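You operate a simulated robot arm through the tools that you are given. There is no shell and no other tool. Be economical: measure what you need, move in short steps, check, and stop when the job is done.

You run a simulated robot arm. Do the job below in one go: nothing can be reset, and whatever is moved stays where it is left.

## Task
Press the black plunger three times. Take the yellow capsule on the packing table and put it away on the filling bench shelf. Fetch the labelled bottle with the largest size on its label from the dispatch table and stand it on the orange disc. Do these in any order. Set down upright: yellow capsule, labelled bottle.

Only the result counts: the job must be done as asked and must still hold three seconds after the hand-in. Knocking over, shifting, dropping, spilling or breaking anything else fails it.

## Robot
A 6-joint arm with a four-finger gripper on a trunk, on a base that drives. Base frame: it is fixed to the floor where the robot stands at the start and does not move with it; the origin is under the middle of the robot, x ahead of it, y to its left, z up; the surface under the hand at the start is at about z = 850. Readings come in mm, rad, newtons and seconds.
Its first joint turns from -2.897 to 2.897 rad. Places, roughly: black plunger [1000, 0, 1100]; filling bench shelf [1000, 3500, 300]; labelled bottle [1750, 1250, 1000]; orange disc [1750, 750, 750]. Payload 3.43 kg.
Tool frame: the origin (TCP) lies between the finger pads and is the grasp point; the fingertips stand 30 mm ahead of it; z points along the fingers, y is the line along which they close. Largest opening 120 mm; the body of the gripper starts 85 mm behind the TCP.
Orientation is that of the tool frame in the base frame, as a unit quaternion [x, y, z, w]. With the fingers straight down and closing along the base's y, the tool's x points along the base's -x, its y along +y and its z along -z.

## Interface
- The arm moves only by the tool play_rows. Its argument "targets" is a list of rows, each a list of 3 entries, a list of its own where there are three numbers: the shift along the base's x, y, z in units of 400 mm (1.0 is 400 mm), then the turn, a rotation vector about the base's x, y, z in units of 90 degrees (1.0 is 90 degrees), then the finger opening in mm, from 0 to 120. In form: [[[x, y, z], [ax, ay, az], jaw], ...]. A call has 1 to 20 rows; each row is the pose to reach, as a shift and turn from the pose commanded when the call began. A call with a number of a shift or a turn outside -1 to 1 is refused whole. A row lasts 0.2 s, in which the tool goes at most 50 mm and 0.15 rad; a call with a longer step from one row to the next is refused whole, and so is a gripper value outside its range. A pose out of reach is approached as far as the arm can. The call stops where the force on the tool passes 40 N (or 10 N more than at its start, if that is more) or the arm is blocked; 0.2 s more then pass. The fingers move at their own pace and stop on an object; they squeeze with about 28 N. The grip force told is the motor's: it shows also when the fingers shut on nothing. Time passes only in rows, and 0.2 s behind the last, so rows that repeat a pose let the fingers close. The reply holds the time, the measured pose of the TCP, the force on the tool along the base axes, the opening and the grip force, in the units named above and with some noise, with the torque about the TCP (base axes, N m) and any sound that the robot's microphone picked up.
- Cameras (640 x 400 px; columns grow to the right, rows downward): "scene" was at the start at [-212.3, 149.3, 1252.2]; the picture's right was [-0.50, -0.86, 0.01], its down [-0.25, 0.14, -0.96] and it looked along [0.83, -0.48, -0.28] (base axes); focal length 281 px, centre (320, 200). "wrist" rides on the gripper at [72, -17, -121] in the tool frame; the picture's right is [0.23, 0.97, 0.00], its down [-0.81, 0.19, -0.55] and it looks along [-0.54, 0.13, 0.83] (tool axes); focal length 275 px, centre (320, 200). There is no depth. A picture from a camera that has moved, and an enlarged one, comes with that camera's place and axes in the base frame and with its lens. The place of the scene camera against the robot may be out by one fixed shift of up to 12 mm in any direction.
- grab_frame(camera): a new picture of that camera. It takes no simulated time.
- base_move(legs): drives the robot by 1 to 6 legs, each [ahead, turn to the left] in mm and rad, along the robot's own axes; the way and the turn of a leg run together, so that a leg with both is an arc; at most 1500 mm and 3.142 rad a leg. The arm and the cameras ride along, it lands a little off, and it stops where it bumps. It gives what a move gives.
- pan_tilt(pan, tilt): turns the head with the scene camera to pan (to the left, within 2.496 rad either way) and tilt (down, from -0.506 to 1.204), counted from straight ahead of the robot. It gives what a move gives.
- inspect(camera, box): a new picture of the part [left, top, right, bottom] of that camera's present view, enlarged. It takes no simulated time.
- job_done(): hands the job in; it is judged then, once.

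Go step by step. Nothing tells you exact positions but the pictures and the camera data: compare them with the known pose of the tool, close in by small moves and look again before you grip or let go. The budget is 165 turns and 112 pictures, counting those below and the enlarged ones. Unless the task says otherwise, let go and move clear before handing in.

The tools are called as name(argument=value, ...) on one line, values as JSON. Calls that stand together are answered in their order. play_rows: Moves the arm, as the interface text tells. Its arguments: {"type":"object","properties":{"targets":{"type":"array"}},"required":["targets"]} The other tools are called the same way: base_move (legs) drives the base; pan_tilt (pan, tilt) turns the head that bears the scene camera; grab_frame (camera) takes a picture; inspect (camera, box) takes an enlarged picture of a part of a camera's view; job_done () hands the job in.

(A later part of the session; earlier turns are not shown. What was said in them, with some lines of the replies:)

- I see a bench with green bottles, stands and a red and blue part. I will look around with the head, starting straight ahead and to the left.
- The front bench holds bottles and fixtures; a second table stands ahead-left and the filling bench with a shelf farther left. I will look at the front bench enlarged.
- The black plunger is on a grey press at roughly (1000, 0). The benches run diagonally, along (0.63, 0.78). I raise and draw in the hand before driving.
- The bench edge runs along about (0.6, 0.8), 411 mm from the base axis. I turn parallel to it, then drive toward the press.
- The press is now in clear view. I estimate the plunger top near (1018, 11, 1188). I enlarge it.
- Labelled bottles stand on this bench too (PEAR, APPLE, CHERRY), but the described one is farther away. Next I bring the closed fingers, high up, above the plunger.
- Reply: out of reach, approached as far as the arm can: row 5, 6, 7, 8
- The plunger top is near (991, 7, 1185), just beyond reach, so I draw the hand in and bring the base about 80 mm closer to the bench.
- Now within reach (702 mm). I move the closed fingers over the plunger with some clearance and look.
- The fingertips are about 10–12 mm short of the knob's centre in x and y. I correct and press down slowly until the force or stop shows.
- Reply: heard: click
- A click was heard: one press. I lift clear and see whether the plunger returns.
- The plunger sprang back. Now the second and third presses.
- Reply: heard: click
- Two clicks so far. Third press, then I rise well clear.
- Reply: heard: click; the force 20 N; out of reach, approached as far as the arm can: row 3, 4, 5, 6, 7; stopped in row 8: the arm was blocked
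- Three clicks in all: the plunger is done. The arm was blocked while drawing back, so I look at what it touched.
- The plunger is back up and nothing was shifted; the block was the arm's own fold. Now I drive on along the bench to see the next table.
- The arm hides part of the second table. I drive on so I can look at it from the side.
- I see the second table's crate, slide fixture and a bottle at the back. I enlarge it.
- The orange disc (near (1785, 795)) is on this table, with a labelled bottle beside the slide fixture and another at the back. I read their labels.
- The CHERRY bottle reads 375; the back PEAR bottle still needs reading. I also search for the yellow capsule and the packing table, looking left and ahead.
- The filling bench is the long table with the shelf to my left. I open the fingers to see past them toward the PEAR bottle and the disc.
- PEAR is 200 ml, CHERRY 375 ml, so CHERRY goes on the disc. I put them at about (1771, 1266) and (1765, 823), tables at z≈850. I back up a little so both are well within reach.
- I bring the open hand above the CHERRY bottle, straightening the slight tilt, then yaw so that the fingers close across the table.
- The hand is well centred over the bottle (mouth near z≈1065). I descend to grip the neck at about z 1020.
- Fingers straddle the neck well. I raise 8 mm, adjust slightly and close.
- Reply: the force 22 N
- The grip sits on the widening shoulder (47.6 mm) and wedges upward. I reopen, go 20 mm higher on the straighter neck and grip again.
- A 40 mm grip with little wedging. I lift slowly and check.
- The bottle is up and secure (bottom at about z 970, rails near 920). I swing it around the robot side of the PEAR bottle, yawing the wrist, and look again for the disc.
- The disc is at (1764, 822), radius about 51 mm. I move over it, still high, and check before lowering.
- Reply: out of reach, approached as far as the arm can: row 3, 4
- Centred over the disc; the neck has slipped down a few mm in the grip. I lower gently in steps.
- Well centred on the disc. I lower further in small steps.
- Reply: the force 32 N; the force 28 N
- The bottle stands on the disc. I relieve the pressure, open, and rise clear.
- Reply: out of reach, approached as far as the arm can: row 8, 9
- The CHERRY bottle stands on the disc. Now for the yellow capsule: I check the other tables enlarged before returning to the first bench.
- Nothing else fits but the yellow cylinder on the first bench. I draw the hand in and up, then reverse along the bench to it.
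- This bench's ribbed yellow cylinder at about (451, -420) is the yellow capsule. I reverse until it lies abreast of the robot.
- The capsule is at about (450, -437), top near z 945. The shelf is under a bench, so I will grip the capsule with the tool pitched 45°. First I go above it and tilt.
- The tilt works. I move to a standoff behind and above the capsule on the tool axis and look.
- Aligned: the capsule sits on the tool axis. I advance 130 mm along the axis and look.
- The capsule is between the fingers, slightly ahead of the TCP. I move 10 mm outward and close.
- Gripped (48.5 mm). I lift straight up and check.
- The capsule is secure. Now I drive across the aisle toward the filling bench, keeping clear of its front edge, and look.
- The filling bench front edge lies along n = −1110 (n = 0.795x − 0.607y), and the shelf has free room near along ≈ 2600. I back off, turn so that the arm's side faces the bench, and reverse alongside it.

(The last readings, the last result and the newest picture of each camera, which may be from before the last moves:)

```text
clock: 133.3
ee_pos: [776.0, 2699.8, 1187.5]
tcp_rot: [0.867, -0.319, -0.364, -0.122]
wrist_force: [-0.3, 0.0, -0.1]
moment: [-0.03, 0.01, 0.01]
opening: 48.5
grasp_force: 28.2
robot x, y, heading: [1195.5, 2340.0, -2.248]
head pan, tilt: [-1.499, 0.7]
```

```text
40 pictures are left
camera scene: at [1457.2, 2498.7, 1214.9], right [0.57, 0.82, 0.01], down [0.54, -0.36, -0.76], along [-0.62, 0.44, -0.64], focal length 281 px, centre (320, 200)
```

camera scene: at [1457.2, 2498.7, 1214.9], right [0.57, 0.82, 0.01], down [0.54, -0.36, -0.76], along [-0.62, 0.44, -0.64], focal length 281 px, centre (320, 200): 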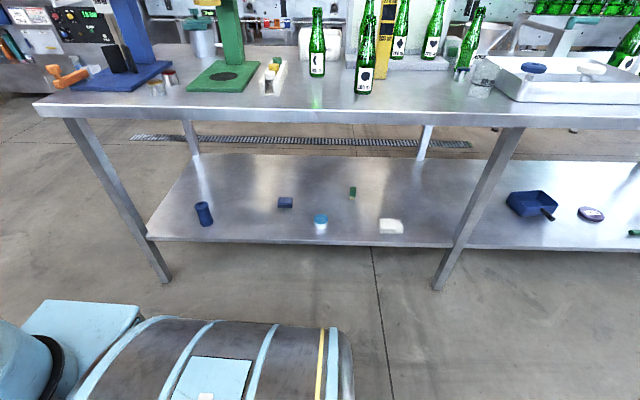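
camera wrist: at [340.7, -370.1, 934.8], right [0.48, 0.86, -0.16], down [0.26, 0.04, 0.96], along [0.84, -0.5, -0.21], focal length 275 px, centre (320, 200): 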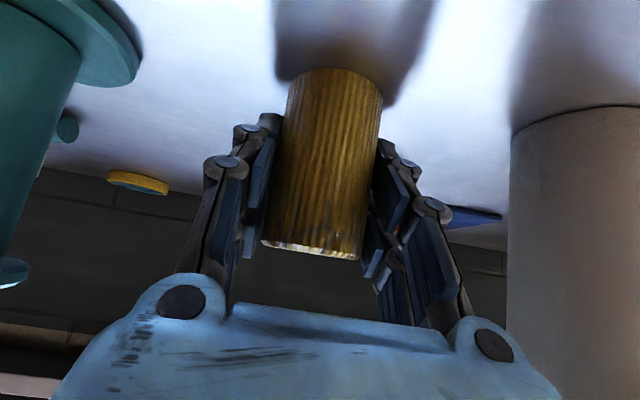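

The shelf is in clear view with room between the blue cylinder, box and teal cup. I need more room to lower the arm outside the edge, so I shift the base about 120 mm away from the bench.

base_move(legs=[[0, 0.3], [400, 0], [0, -0.3], [-380, 0]])

play_rows(targets=[[[0, 0, -0.1], [0.0103, -0.0086, 0], 20], [[0, 0, -0.2], [0.0103, -0.0086, 0], 20], [[0, 0, -0.3], [0.0103, -0.0086, 0], 20], [[0, 0, -0.4], [0.0103, -0.0086, 0], 20], [[0, 0, -0.5], [0.0103, -0.0086, 0], 20], [[0, 0, -0.6], [0.0103, -0.0086, 0], 20]])

grab_frame(camera="scene")

grab_frame(camera="wrist")

```text
clock: 140.0
ee_pos: [876.1, 2630.4, 1188.2]
tcp_rot: [0.864, -0.325, -0.363, -0.124]
wrist_force: [0.2, -0.3, 0.6]
moment: [-0.02, 0.0, 0.02]
opening: 48.6
grasp_force: 27.6
robot x, y, heading: [1287.6, 2259.9, -2.268]
head pan, tilt: [-1.499, 0.7]
```

```text
clock: 141.4
ee_pos: [883.2, 2643.3, 948.2]
tcp_rot: [0.865, -0.323, -0.362, -0.127]
wrist_force: [-0.8, -0.1, -0.6]
moment: [0.0, 0.0, -0.03]
opening: 48.7
grasp_force: 27.9
robot x, y, heading: [1287.3, 2260.8, -2.265]
head pan, tilt: [-1.499, 0.7]
```

```text
39 pictures are left
camera scene: at [1552.0, 2421.4, 1214.9], right [0.58, 0.81, 0.01], down [0.53, -0.37, -0.76], along [-0.62, 0.45, -0.64], focal length 281 px, centre (320, 200)
```

scene: 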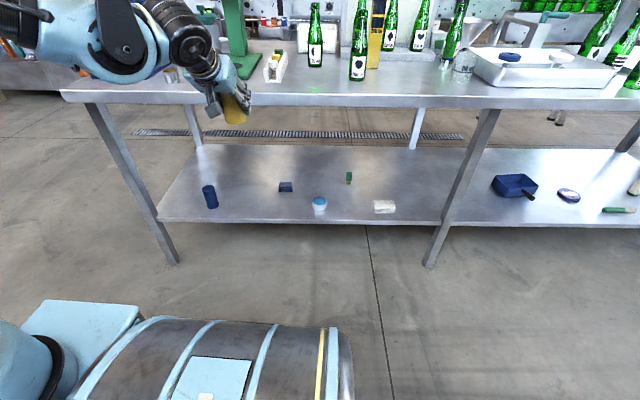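

```text
38 pictures are left
camera wrist: at [996.6, 2567.2, 982.8], right [-0.51, -0.85, -0.15], down [-0.25, -0.02, 0.97], along [-0.82, 0.53, -0.2], focal length 275 px, centre (320, 200)
```

wrist: 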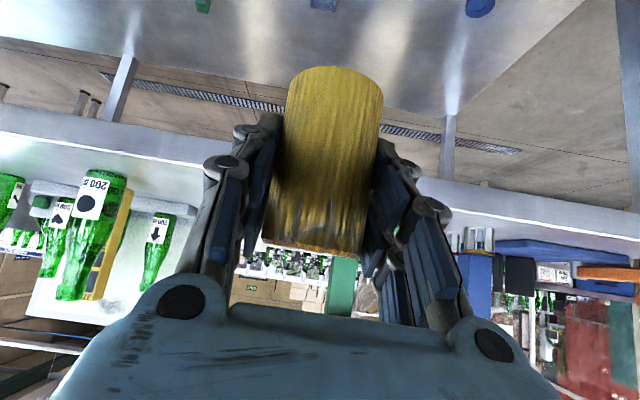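

Clear of the table edge by about 180 mm. I continue lowering outside the bench.

play_rows(targets=[[[0, 0, -0.12], [0, 0, 0], 20], [[0, 0, -0.24], [0, 0, 0], 20], [[0, 0, -0.36], [0, 0, 0], 20], [[0, 0, -0.48], [0, 0, 0], 20], [[0, 0, -0.6], [0, 0, 0], 20], [[0, 0, -0.72], [0, 0, 0], 20], [[0, 0, -0.84], [0, 0, 0], 20], [[0, 0, -0.96], [0, 0, 0], 20]])

grab_frame(camera="scene")

grab_frame(camera="wrist")

```text
clock: 143.2
ee_pos: [875.7, 2679.4, 608.5]
tcp_rot: [0.865, -0.323, -0.361, -0.127]
wrist_force: [-0.3, -0.9, 1.5]
moment: [0.02, -0.01, -0.02]
opening: 48.8
grasp_force: 27.9
out of reach, approached as far as the arm can: row 7, 8
robot x, y, heading: [1286.1, 2259.2, -2.265]
head pan, tilt: [-1.499, 0.7]
```

```text
37 pictures are left
camera scene: at [1551.9, 2421.4, 1214.9], right [0.58, 0.81, 0.01], down [0.53, -0.37, -0.76], along [-0.62, 0.45, -0.64], focal length 281 px, centre (320, 200)
```

scene: 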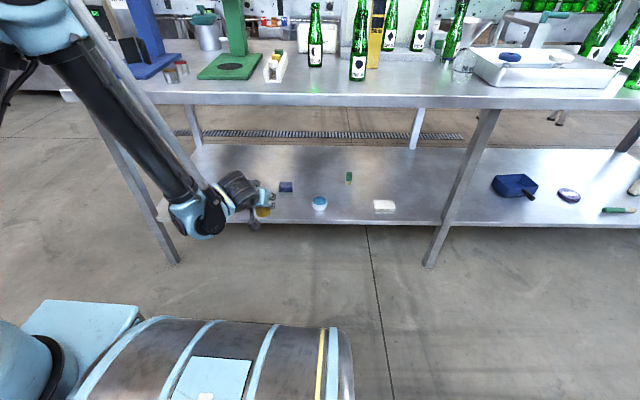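

```text
36 pictures are left
camera wrist: at [989.0, 2604.5, 643.1], right [-0.51, -0.85, -0.15], down [-0.25, -0.02, 0.97], along [-0.82, 0.53, -0.21], focal length 275 px, centre (320, 200)
```

wrist: 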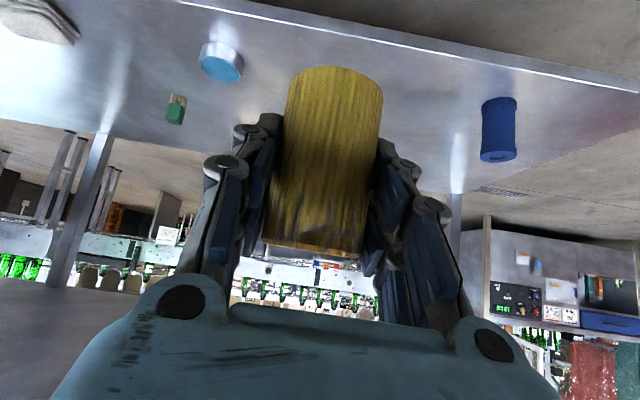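

The arm hit its inner reach limit; the spot ahead is free. I go outward toward the shelf edge while lowering slightly.

play_rows(targets=[[[-0.06, 0.055, 0], [0, 0, 0], 20], [[-0.12, 0.11, -0.03], [0, 0, 0], 20], [[-0.18, 0.165, -0.07], [0, 0, 0], 20], [[-0.24, 0.22, -0.12], [0, 0, 0], 20], [[-0.2925, 0.2675, -0.16], [0, 0, 0], 20], [[-0.2925, 0.2675, -0.16], [0, 0, 0], 20]])

grab_frame(camera="scene")

grab_frame(camera="wrist")

```text
clock: 144.6
ee_pos: [758.7, 2783.6, 542.6]
tcp_rot: [0.865, -0.323, -0.362, -0.128]
wrist_force: [-0.2, 0.0, -0.1]
moment: [0.0, 0.01, 0.03]
opening: 48.5
grasp_force: 28.5
robot x, y, heading: [1287.0, 2265.5, -2.265]
head pan, tilt: [-1.499, 0.7]
```

```text
35 pictures are left
camera scene: at [1552.0, 2421.6, 1214.9], right [0.58, 0.81, 0.01], down [0.53, -0.37, -0.76], along [-0.62, 0.45, -0.64], focal length 281 px, centre (320, 200)
```

scene: 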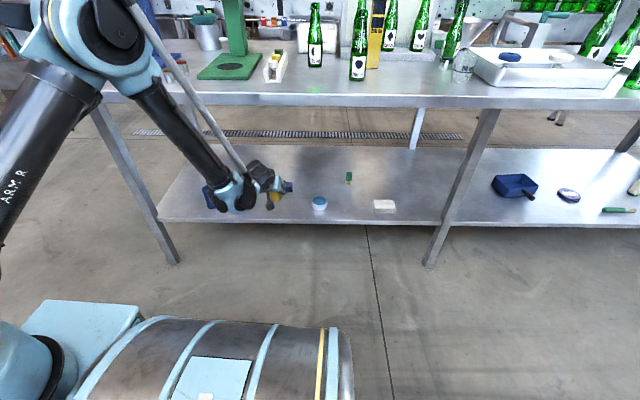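

```text
34 pictures are left
camera wrist: at [872.6, 2708.2, 577.6], right [-0.51, -0.85, -0.15], down [-0.25, -0.02, 0.97], along [-0.82, 0.53, -0.2], focal length 275 px, centre (320, 200)
```

wrist: 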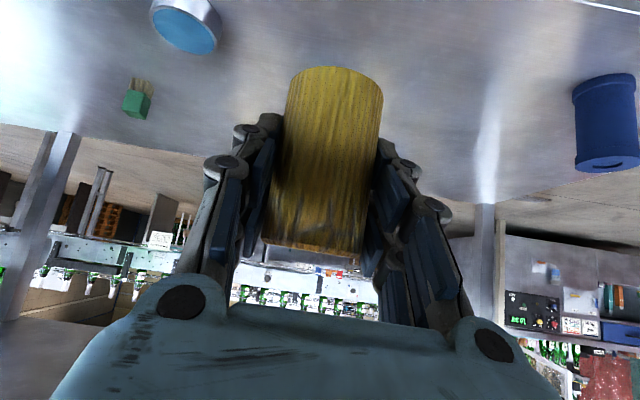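

Now at the shelf edge, hand under the table top. I go in about 140 mm and lower to just above the shelf.

play_rows(targets=[[[-0.07, 0.053, -0.03], [0, 0, 0], 20], [[-0.14, 0.106, -0.08], [0, 0, 0], 20], [[-0.21, 0.16, -0.15], [0, 0, 0], 20], [[-0.276, 0.211, -0.22], [0, 0, 0], 20], [[-0.276, 0.211, -0.28], [0, 0, 0], 20], [[-0.276, 0.211, -0.28], [0, 0, 0], 20]])

inspect(camera="scene", box=[140, 120, 380, 270])

grab_frame(camera="wrist")

```text
clock: 146.0
ee_pos: [647.5, 2868.3, 430.5]
tcp_rot: [0.865, -0.323, -0.362, -0.128]
wrist_force: [1.1, -1.1, -1.6]
moment: [-0.01, -0.03, -0.03]
opening: 48.7
grasp_force: 28.3
robot x, y, heading: [1290.0, 2260.2, -2.268]
head pan, tilt: [-1.499, 0.7]
```

```text
2.67 times, centred on (260, 195) of scene
camera zoom: at [1552.0, 2421.6, 1214.9], right [0.58, 0.81, 0.01], down [0.53, -0.37, -0.76], along [-0.62, 0.45, -0.64], focal length 750 px, centre (480, 213)
```

zoom: 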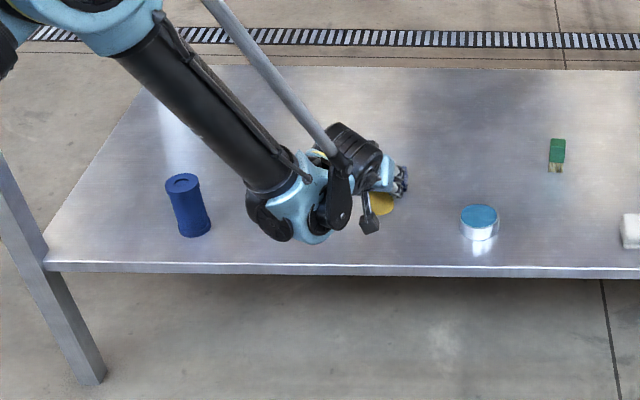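

```text
32 pictures are left
camera wrist: at [761.8, 2791.9, 465.6], right [-0.51, -0.85, -0.15], down [-0.25, -0.02, 0.97], along [-0.82, 0.53, -0.21], focal length 275 px, centre (320, 200)
```

wrist: 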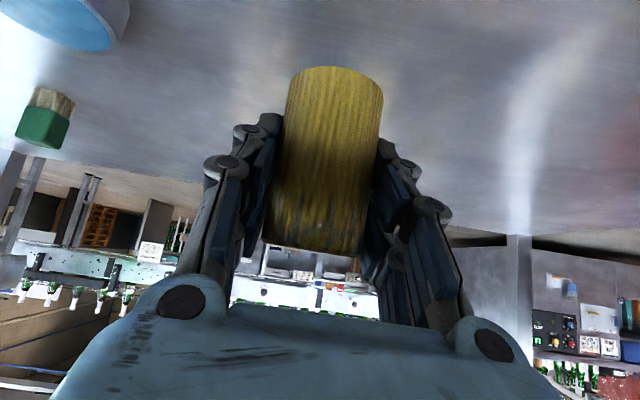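

Blue box is well behind the capsule. I lower in small steps until contact.

play_rows(targets=[[[0, 0, -0.04], [0, 0, 0], 20], [[0, 0, -0.075], [0, 0, 0], 20], [[0, 0, -0.085], [0, 0, 0], 20], [[0, 0, -0.095], [0, 0, 0], 20], [[0, 0, -0.1], [0, 0, 0], 20]])

inspect(camera="wrist", box=[220, 20, 440, 160])

```text
clock: 147.2
ee_pos: [649.0, 2868.4, 392.0]
tcp_rot: [0.865, -0.323, -0.362, -0.127]
wrist_force: [0.8, 0.4, 0.7]
moment: [-0.01, 0.01, 0.0]
opening: 48.3
grasp_force: 28.0
robot x, y, heading: [1289.2, 2261.5, -2.268]
head pan, tilt: [-1.499, 0.7]
```

```text
2.86 times, centred on (330, 90) of wrist
camera zoom: at [763.2, 2792.5, 426.2], right [-0.51, -0.85, -0.15], down [-0.25, -0.02, 0.97], along [-0.82, 0.53, -0.21], focal length 786 px, centre (291, 514)
```

zoom: 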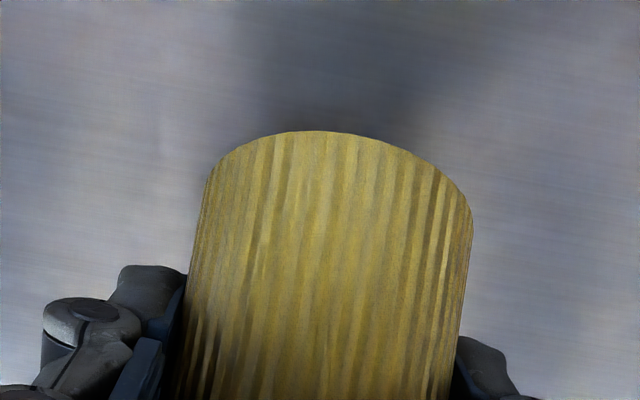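

Shadow still detached; no contact yet. Continue lowering in small steps.

play_rows(targets=[[[0, 0, -0.012], [0, 0, 0], 20], [[0, 0, -0.024], [0, 0, 0], 20], [[0, 0, -0.036], [0, 0, 0], 20], [[0, 0, -0.048], [0, 0, 0], 20], [[0, 0, -0.048], [0, 0, 0], 20]])

inspect(camera="wrist", box=[220, 20, 440, 160])

```text
clock: 148.4
ee_pos: [649.3, 2867.9, 372.4]
tcp_rot: [0.865, -0.323, -0.363, -0.128]
wrist_force: [-5.8, 2.3, 21.5]
moment: [0.2, 0.09, 0.07]
opening: 48.8
grasp_force: 27.9
robot x, y, heading: [1290.5, 2266.6, -2.27]
head pan, tilt: [-1.499, 0.7]
```

```text
2.86 times, centred on (330, 90) of wrist
camera zoom: at [762.5, 2792.5, 407.1], right [-0.51, -0.85, -0.15], down [-0.25, -0.02, 0.97], along [-0.82, 0.53, -0.2], focal length 786 px, centre (291, 514)
```

zoom: 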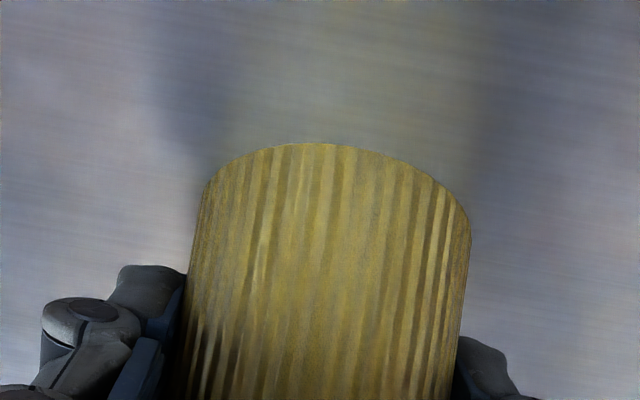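

Contact at TCP z≈372. I relieve slightly, open, and back out along the tool axis.

play_rows(targets=[[[0, 0, 0.006], [0, 0, 0], 20], [[0, 0, 0.006], [0, 0, 0], 56], [[0, 0, 0.006], [0, 0, 0], 70], [[0, 0, 0.006], [0, 0, 0], 90], [[0, 0, 0.006], [0, 0, 0], 90], [[0.04, -0.033, 0.055], [0, 0, 0], 90], [[0.095, -0.08, 0.12], [0, 0, 0], 90], [[0.15, -0.125, 0.19], [0, 0, 0], 90], [[0.2, -0.165, 0.25], [0, 0, 0], 90]])

grab_frame(camera="wrist")

inspect(camera="scene", box=[140, 120, 380, 270])

```text
clock: 150.4
ee_pos: [729.3, 2802.5, 474.0]
tcp_rot: [0.865, -0.323, -0.362, -0.128]
wrist_force: [0.1, -0.2, 1.2]
moment: [0.03, 0.0, -0.03]
opening: 90.1
grasp_force: 0.0
robot x, y, heading: [1292.5, 2263.8, -2.268]
head pan, tilt: [-1.499, 0.7]
```

```text
29 pictures are left
camera wrist: at [843.0, 2725.7, 507.7], right [-0.51, -0.85, -0.15], down [-0.25, -0.02, 0.97], along [-0.82, 0.53, -0.21], focal length 275 px, centre (320, 200)
```

wrist: 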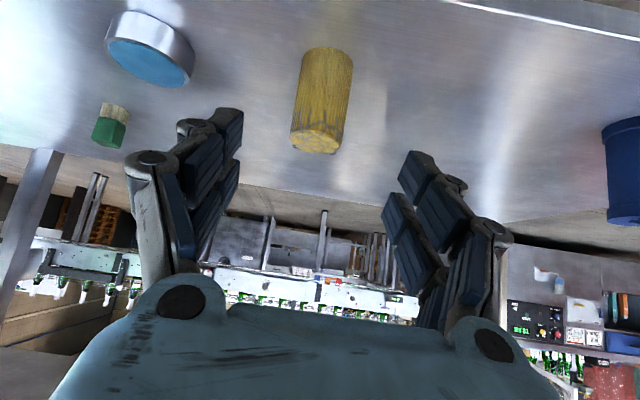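

```text
2.67 times, centred on (260, 195) of scene
camera zoom: at [1552.0, 2421.6, 1214.9], right [0.58, 0.81, 0.01], down [0.53, -0.37, -0.76], along [-0.62, 0.45, -0.64], focal length 750 px, centre (480, 213)
```

zoom: 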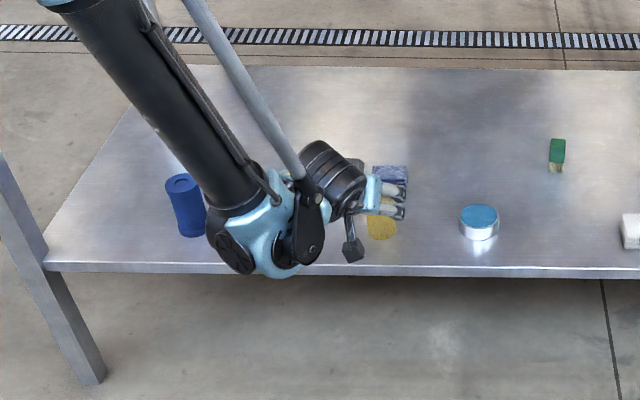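

The capsule stands upright on the shelf. I withdraw the arm from the bench and check once more.

play_rows(targets=[[[0.07, -0.053, 0.05], [0, 0, 0], 90], [[0.14, -0.106, 0.1], [0, 0, 0], 90], [[0.2, -0.15, 0.16], [0, 0, 0], 90], [[0.26, -0.2, 0.22], [0, 0, 0], 90], [[0.31, -0.24, 0.28], [0, 0, 0], 90], [[0.34, -0.26, 0.34], [0, 0, 0], 90], [[0.34, -0.26, 0.44], [0, 0, 0], 90]])

inspect(camera="scene", box=[140, 120, 420, 295])

inspect(camera="wrist", box=[200, 0, 460, 162])

```text
clock: 152.0
ee_pos: [867.4, 2697.6, 645.9]
tcp_rot: [0.865, -0.323, -0.362, -0.127]
wrist_force: [0.2, -0.2, 1.4]
moment: [-0.02, 0.01, -0.01]
opening: 90.1
grasp_force: 0.1
robot x, y, heading: [1288.4, 2264.3, -2.27]
head pan, tilt: [-1.499, 0.7]
```

```text
2.29 times, centred on (280, 208) of scene
camera zoom: at [1552.0, 2421.6, 1214.9], right [0.58, 0.81, 0.01], down [0.53, -0.37, -0.76], along [-0.62, 0.45, -0.64], focal length 643 px, centre (411, 183)
```

zoom: 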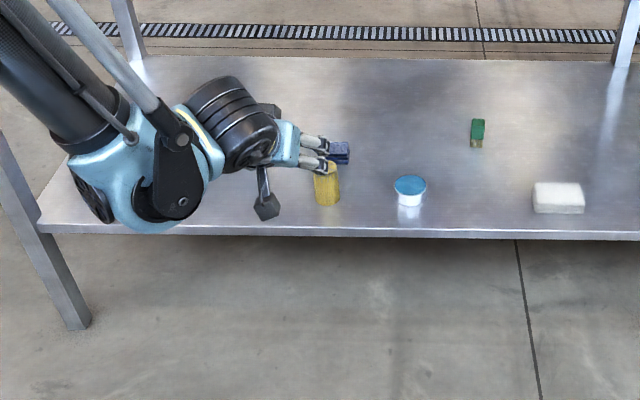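

```text
2.46 times, centred on (330, 81) of wrist
camera zoom: at [980.2, 2622.5, 680.6], right [-0.51, -0.85, -0.15], down [-0.25, -0.02, 0.97], along [-0.82, 0.53, -0.2], focal length 678 px, centre (295, 493)
```

zoom: 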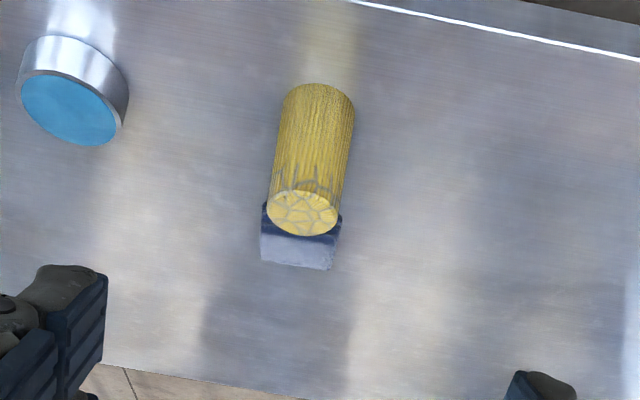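

The capsule stands upright and free on the shelf, the CHERRY 375 ml bottle is on the orange disc, and the plunger clicked three times. The hand is clear, so I hand in.

job_done()

```text
The job is handed in.
```

I've handed the job in with all three parts done; no verdict came back.

- **Plunger:** pressed three times, with a click each time. It was back up when I last looked at it.
- **Labelled bottle:** the CHERRY 375 ml bottle stands upright on the orange disc. The only other labelled bottle I saw on the dispatch table was PEAR 200 ml. I could only see the tops of the bottles in the crate, so I did not check them for labels.
- **Yellow capsule:** it stands upright on the filling bench shelf. Nothing named the tables, so I took the bench in front of the starting position as the packing table. The ribbed yellow cylinder there looked like foil, and I took it as the capsule.

In my last pictures of each place, nothing else had been knocked or shifted.
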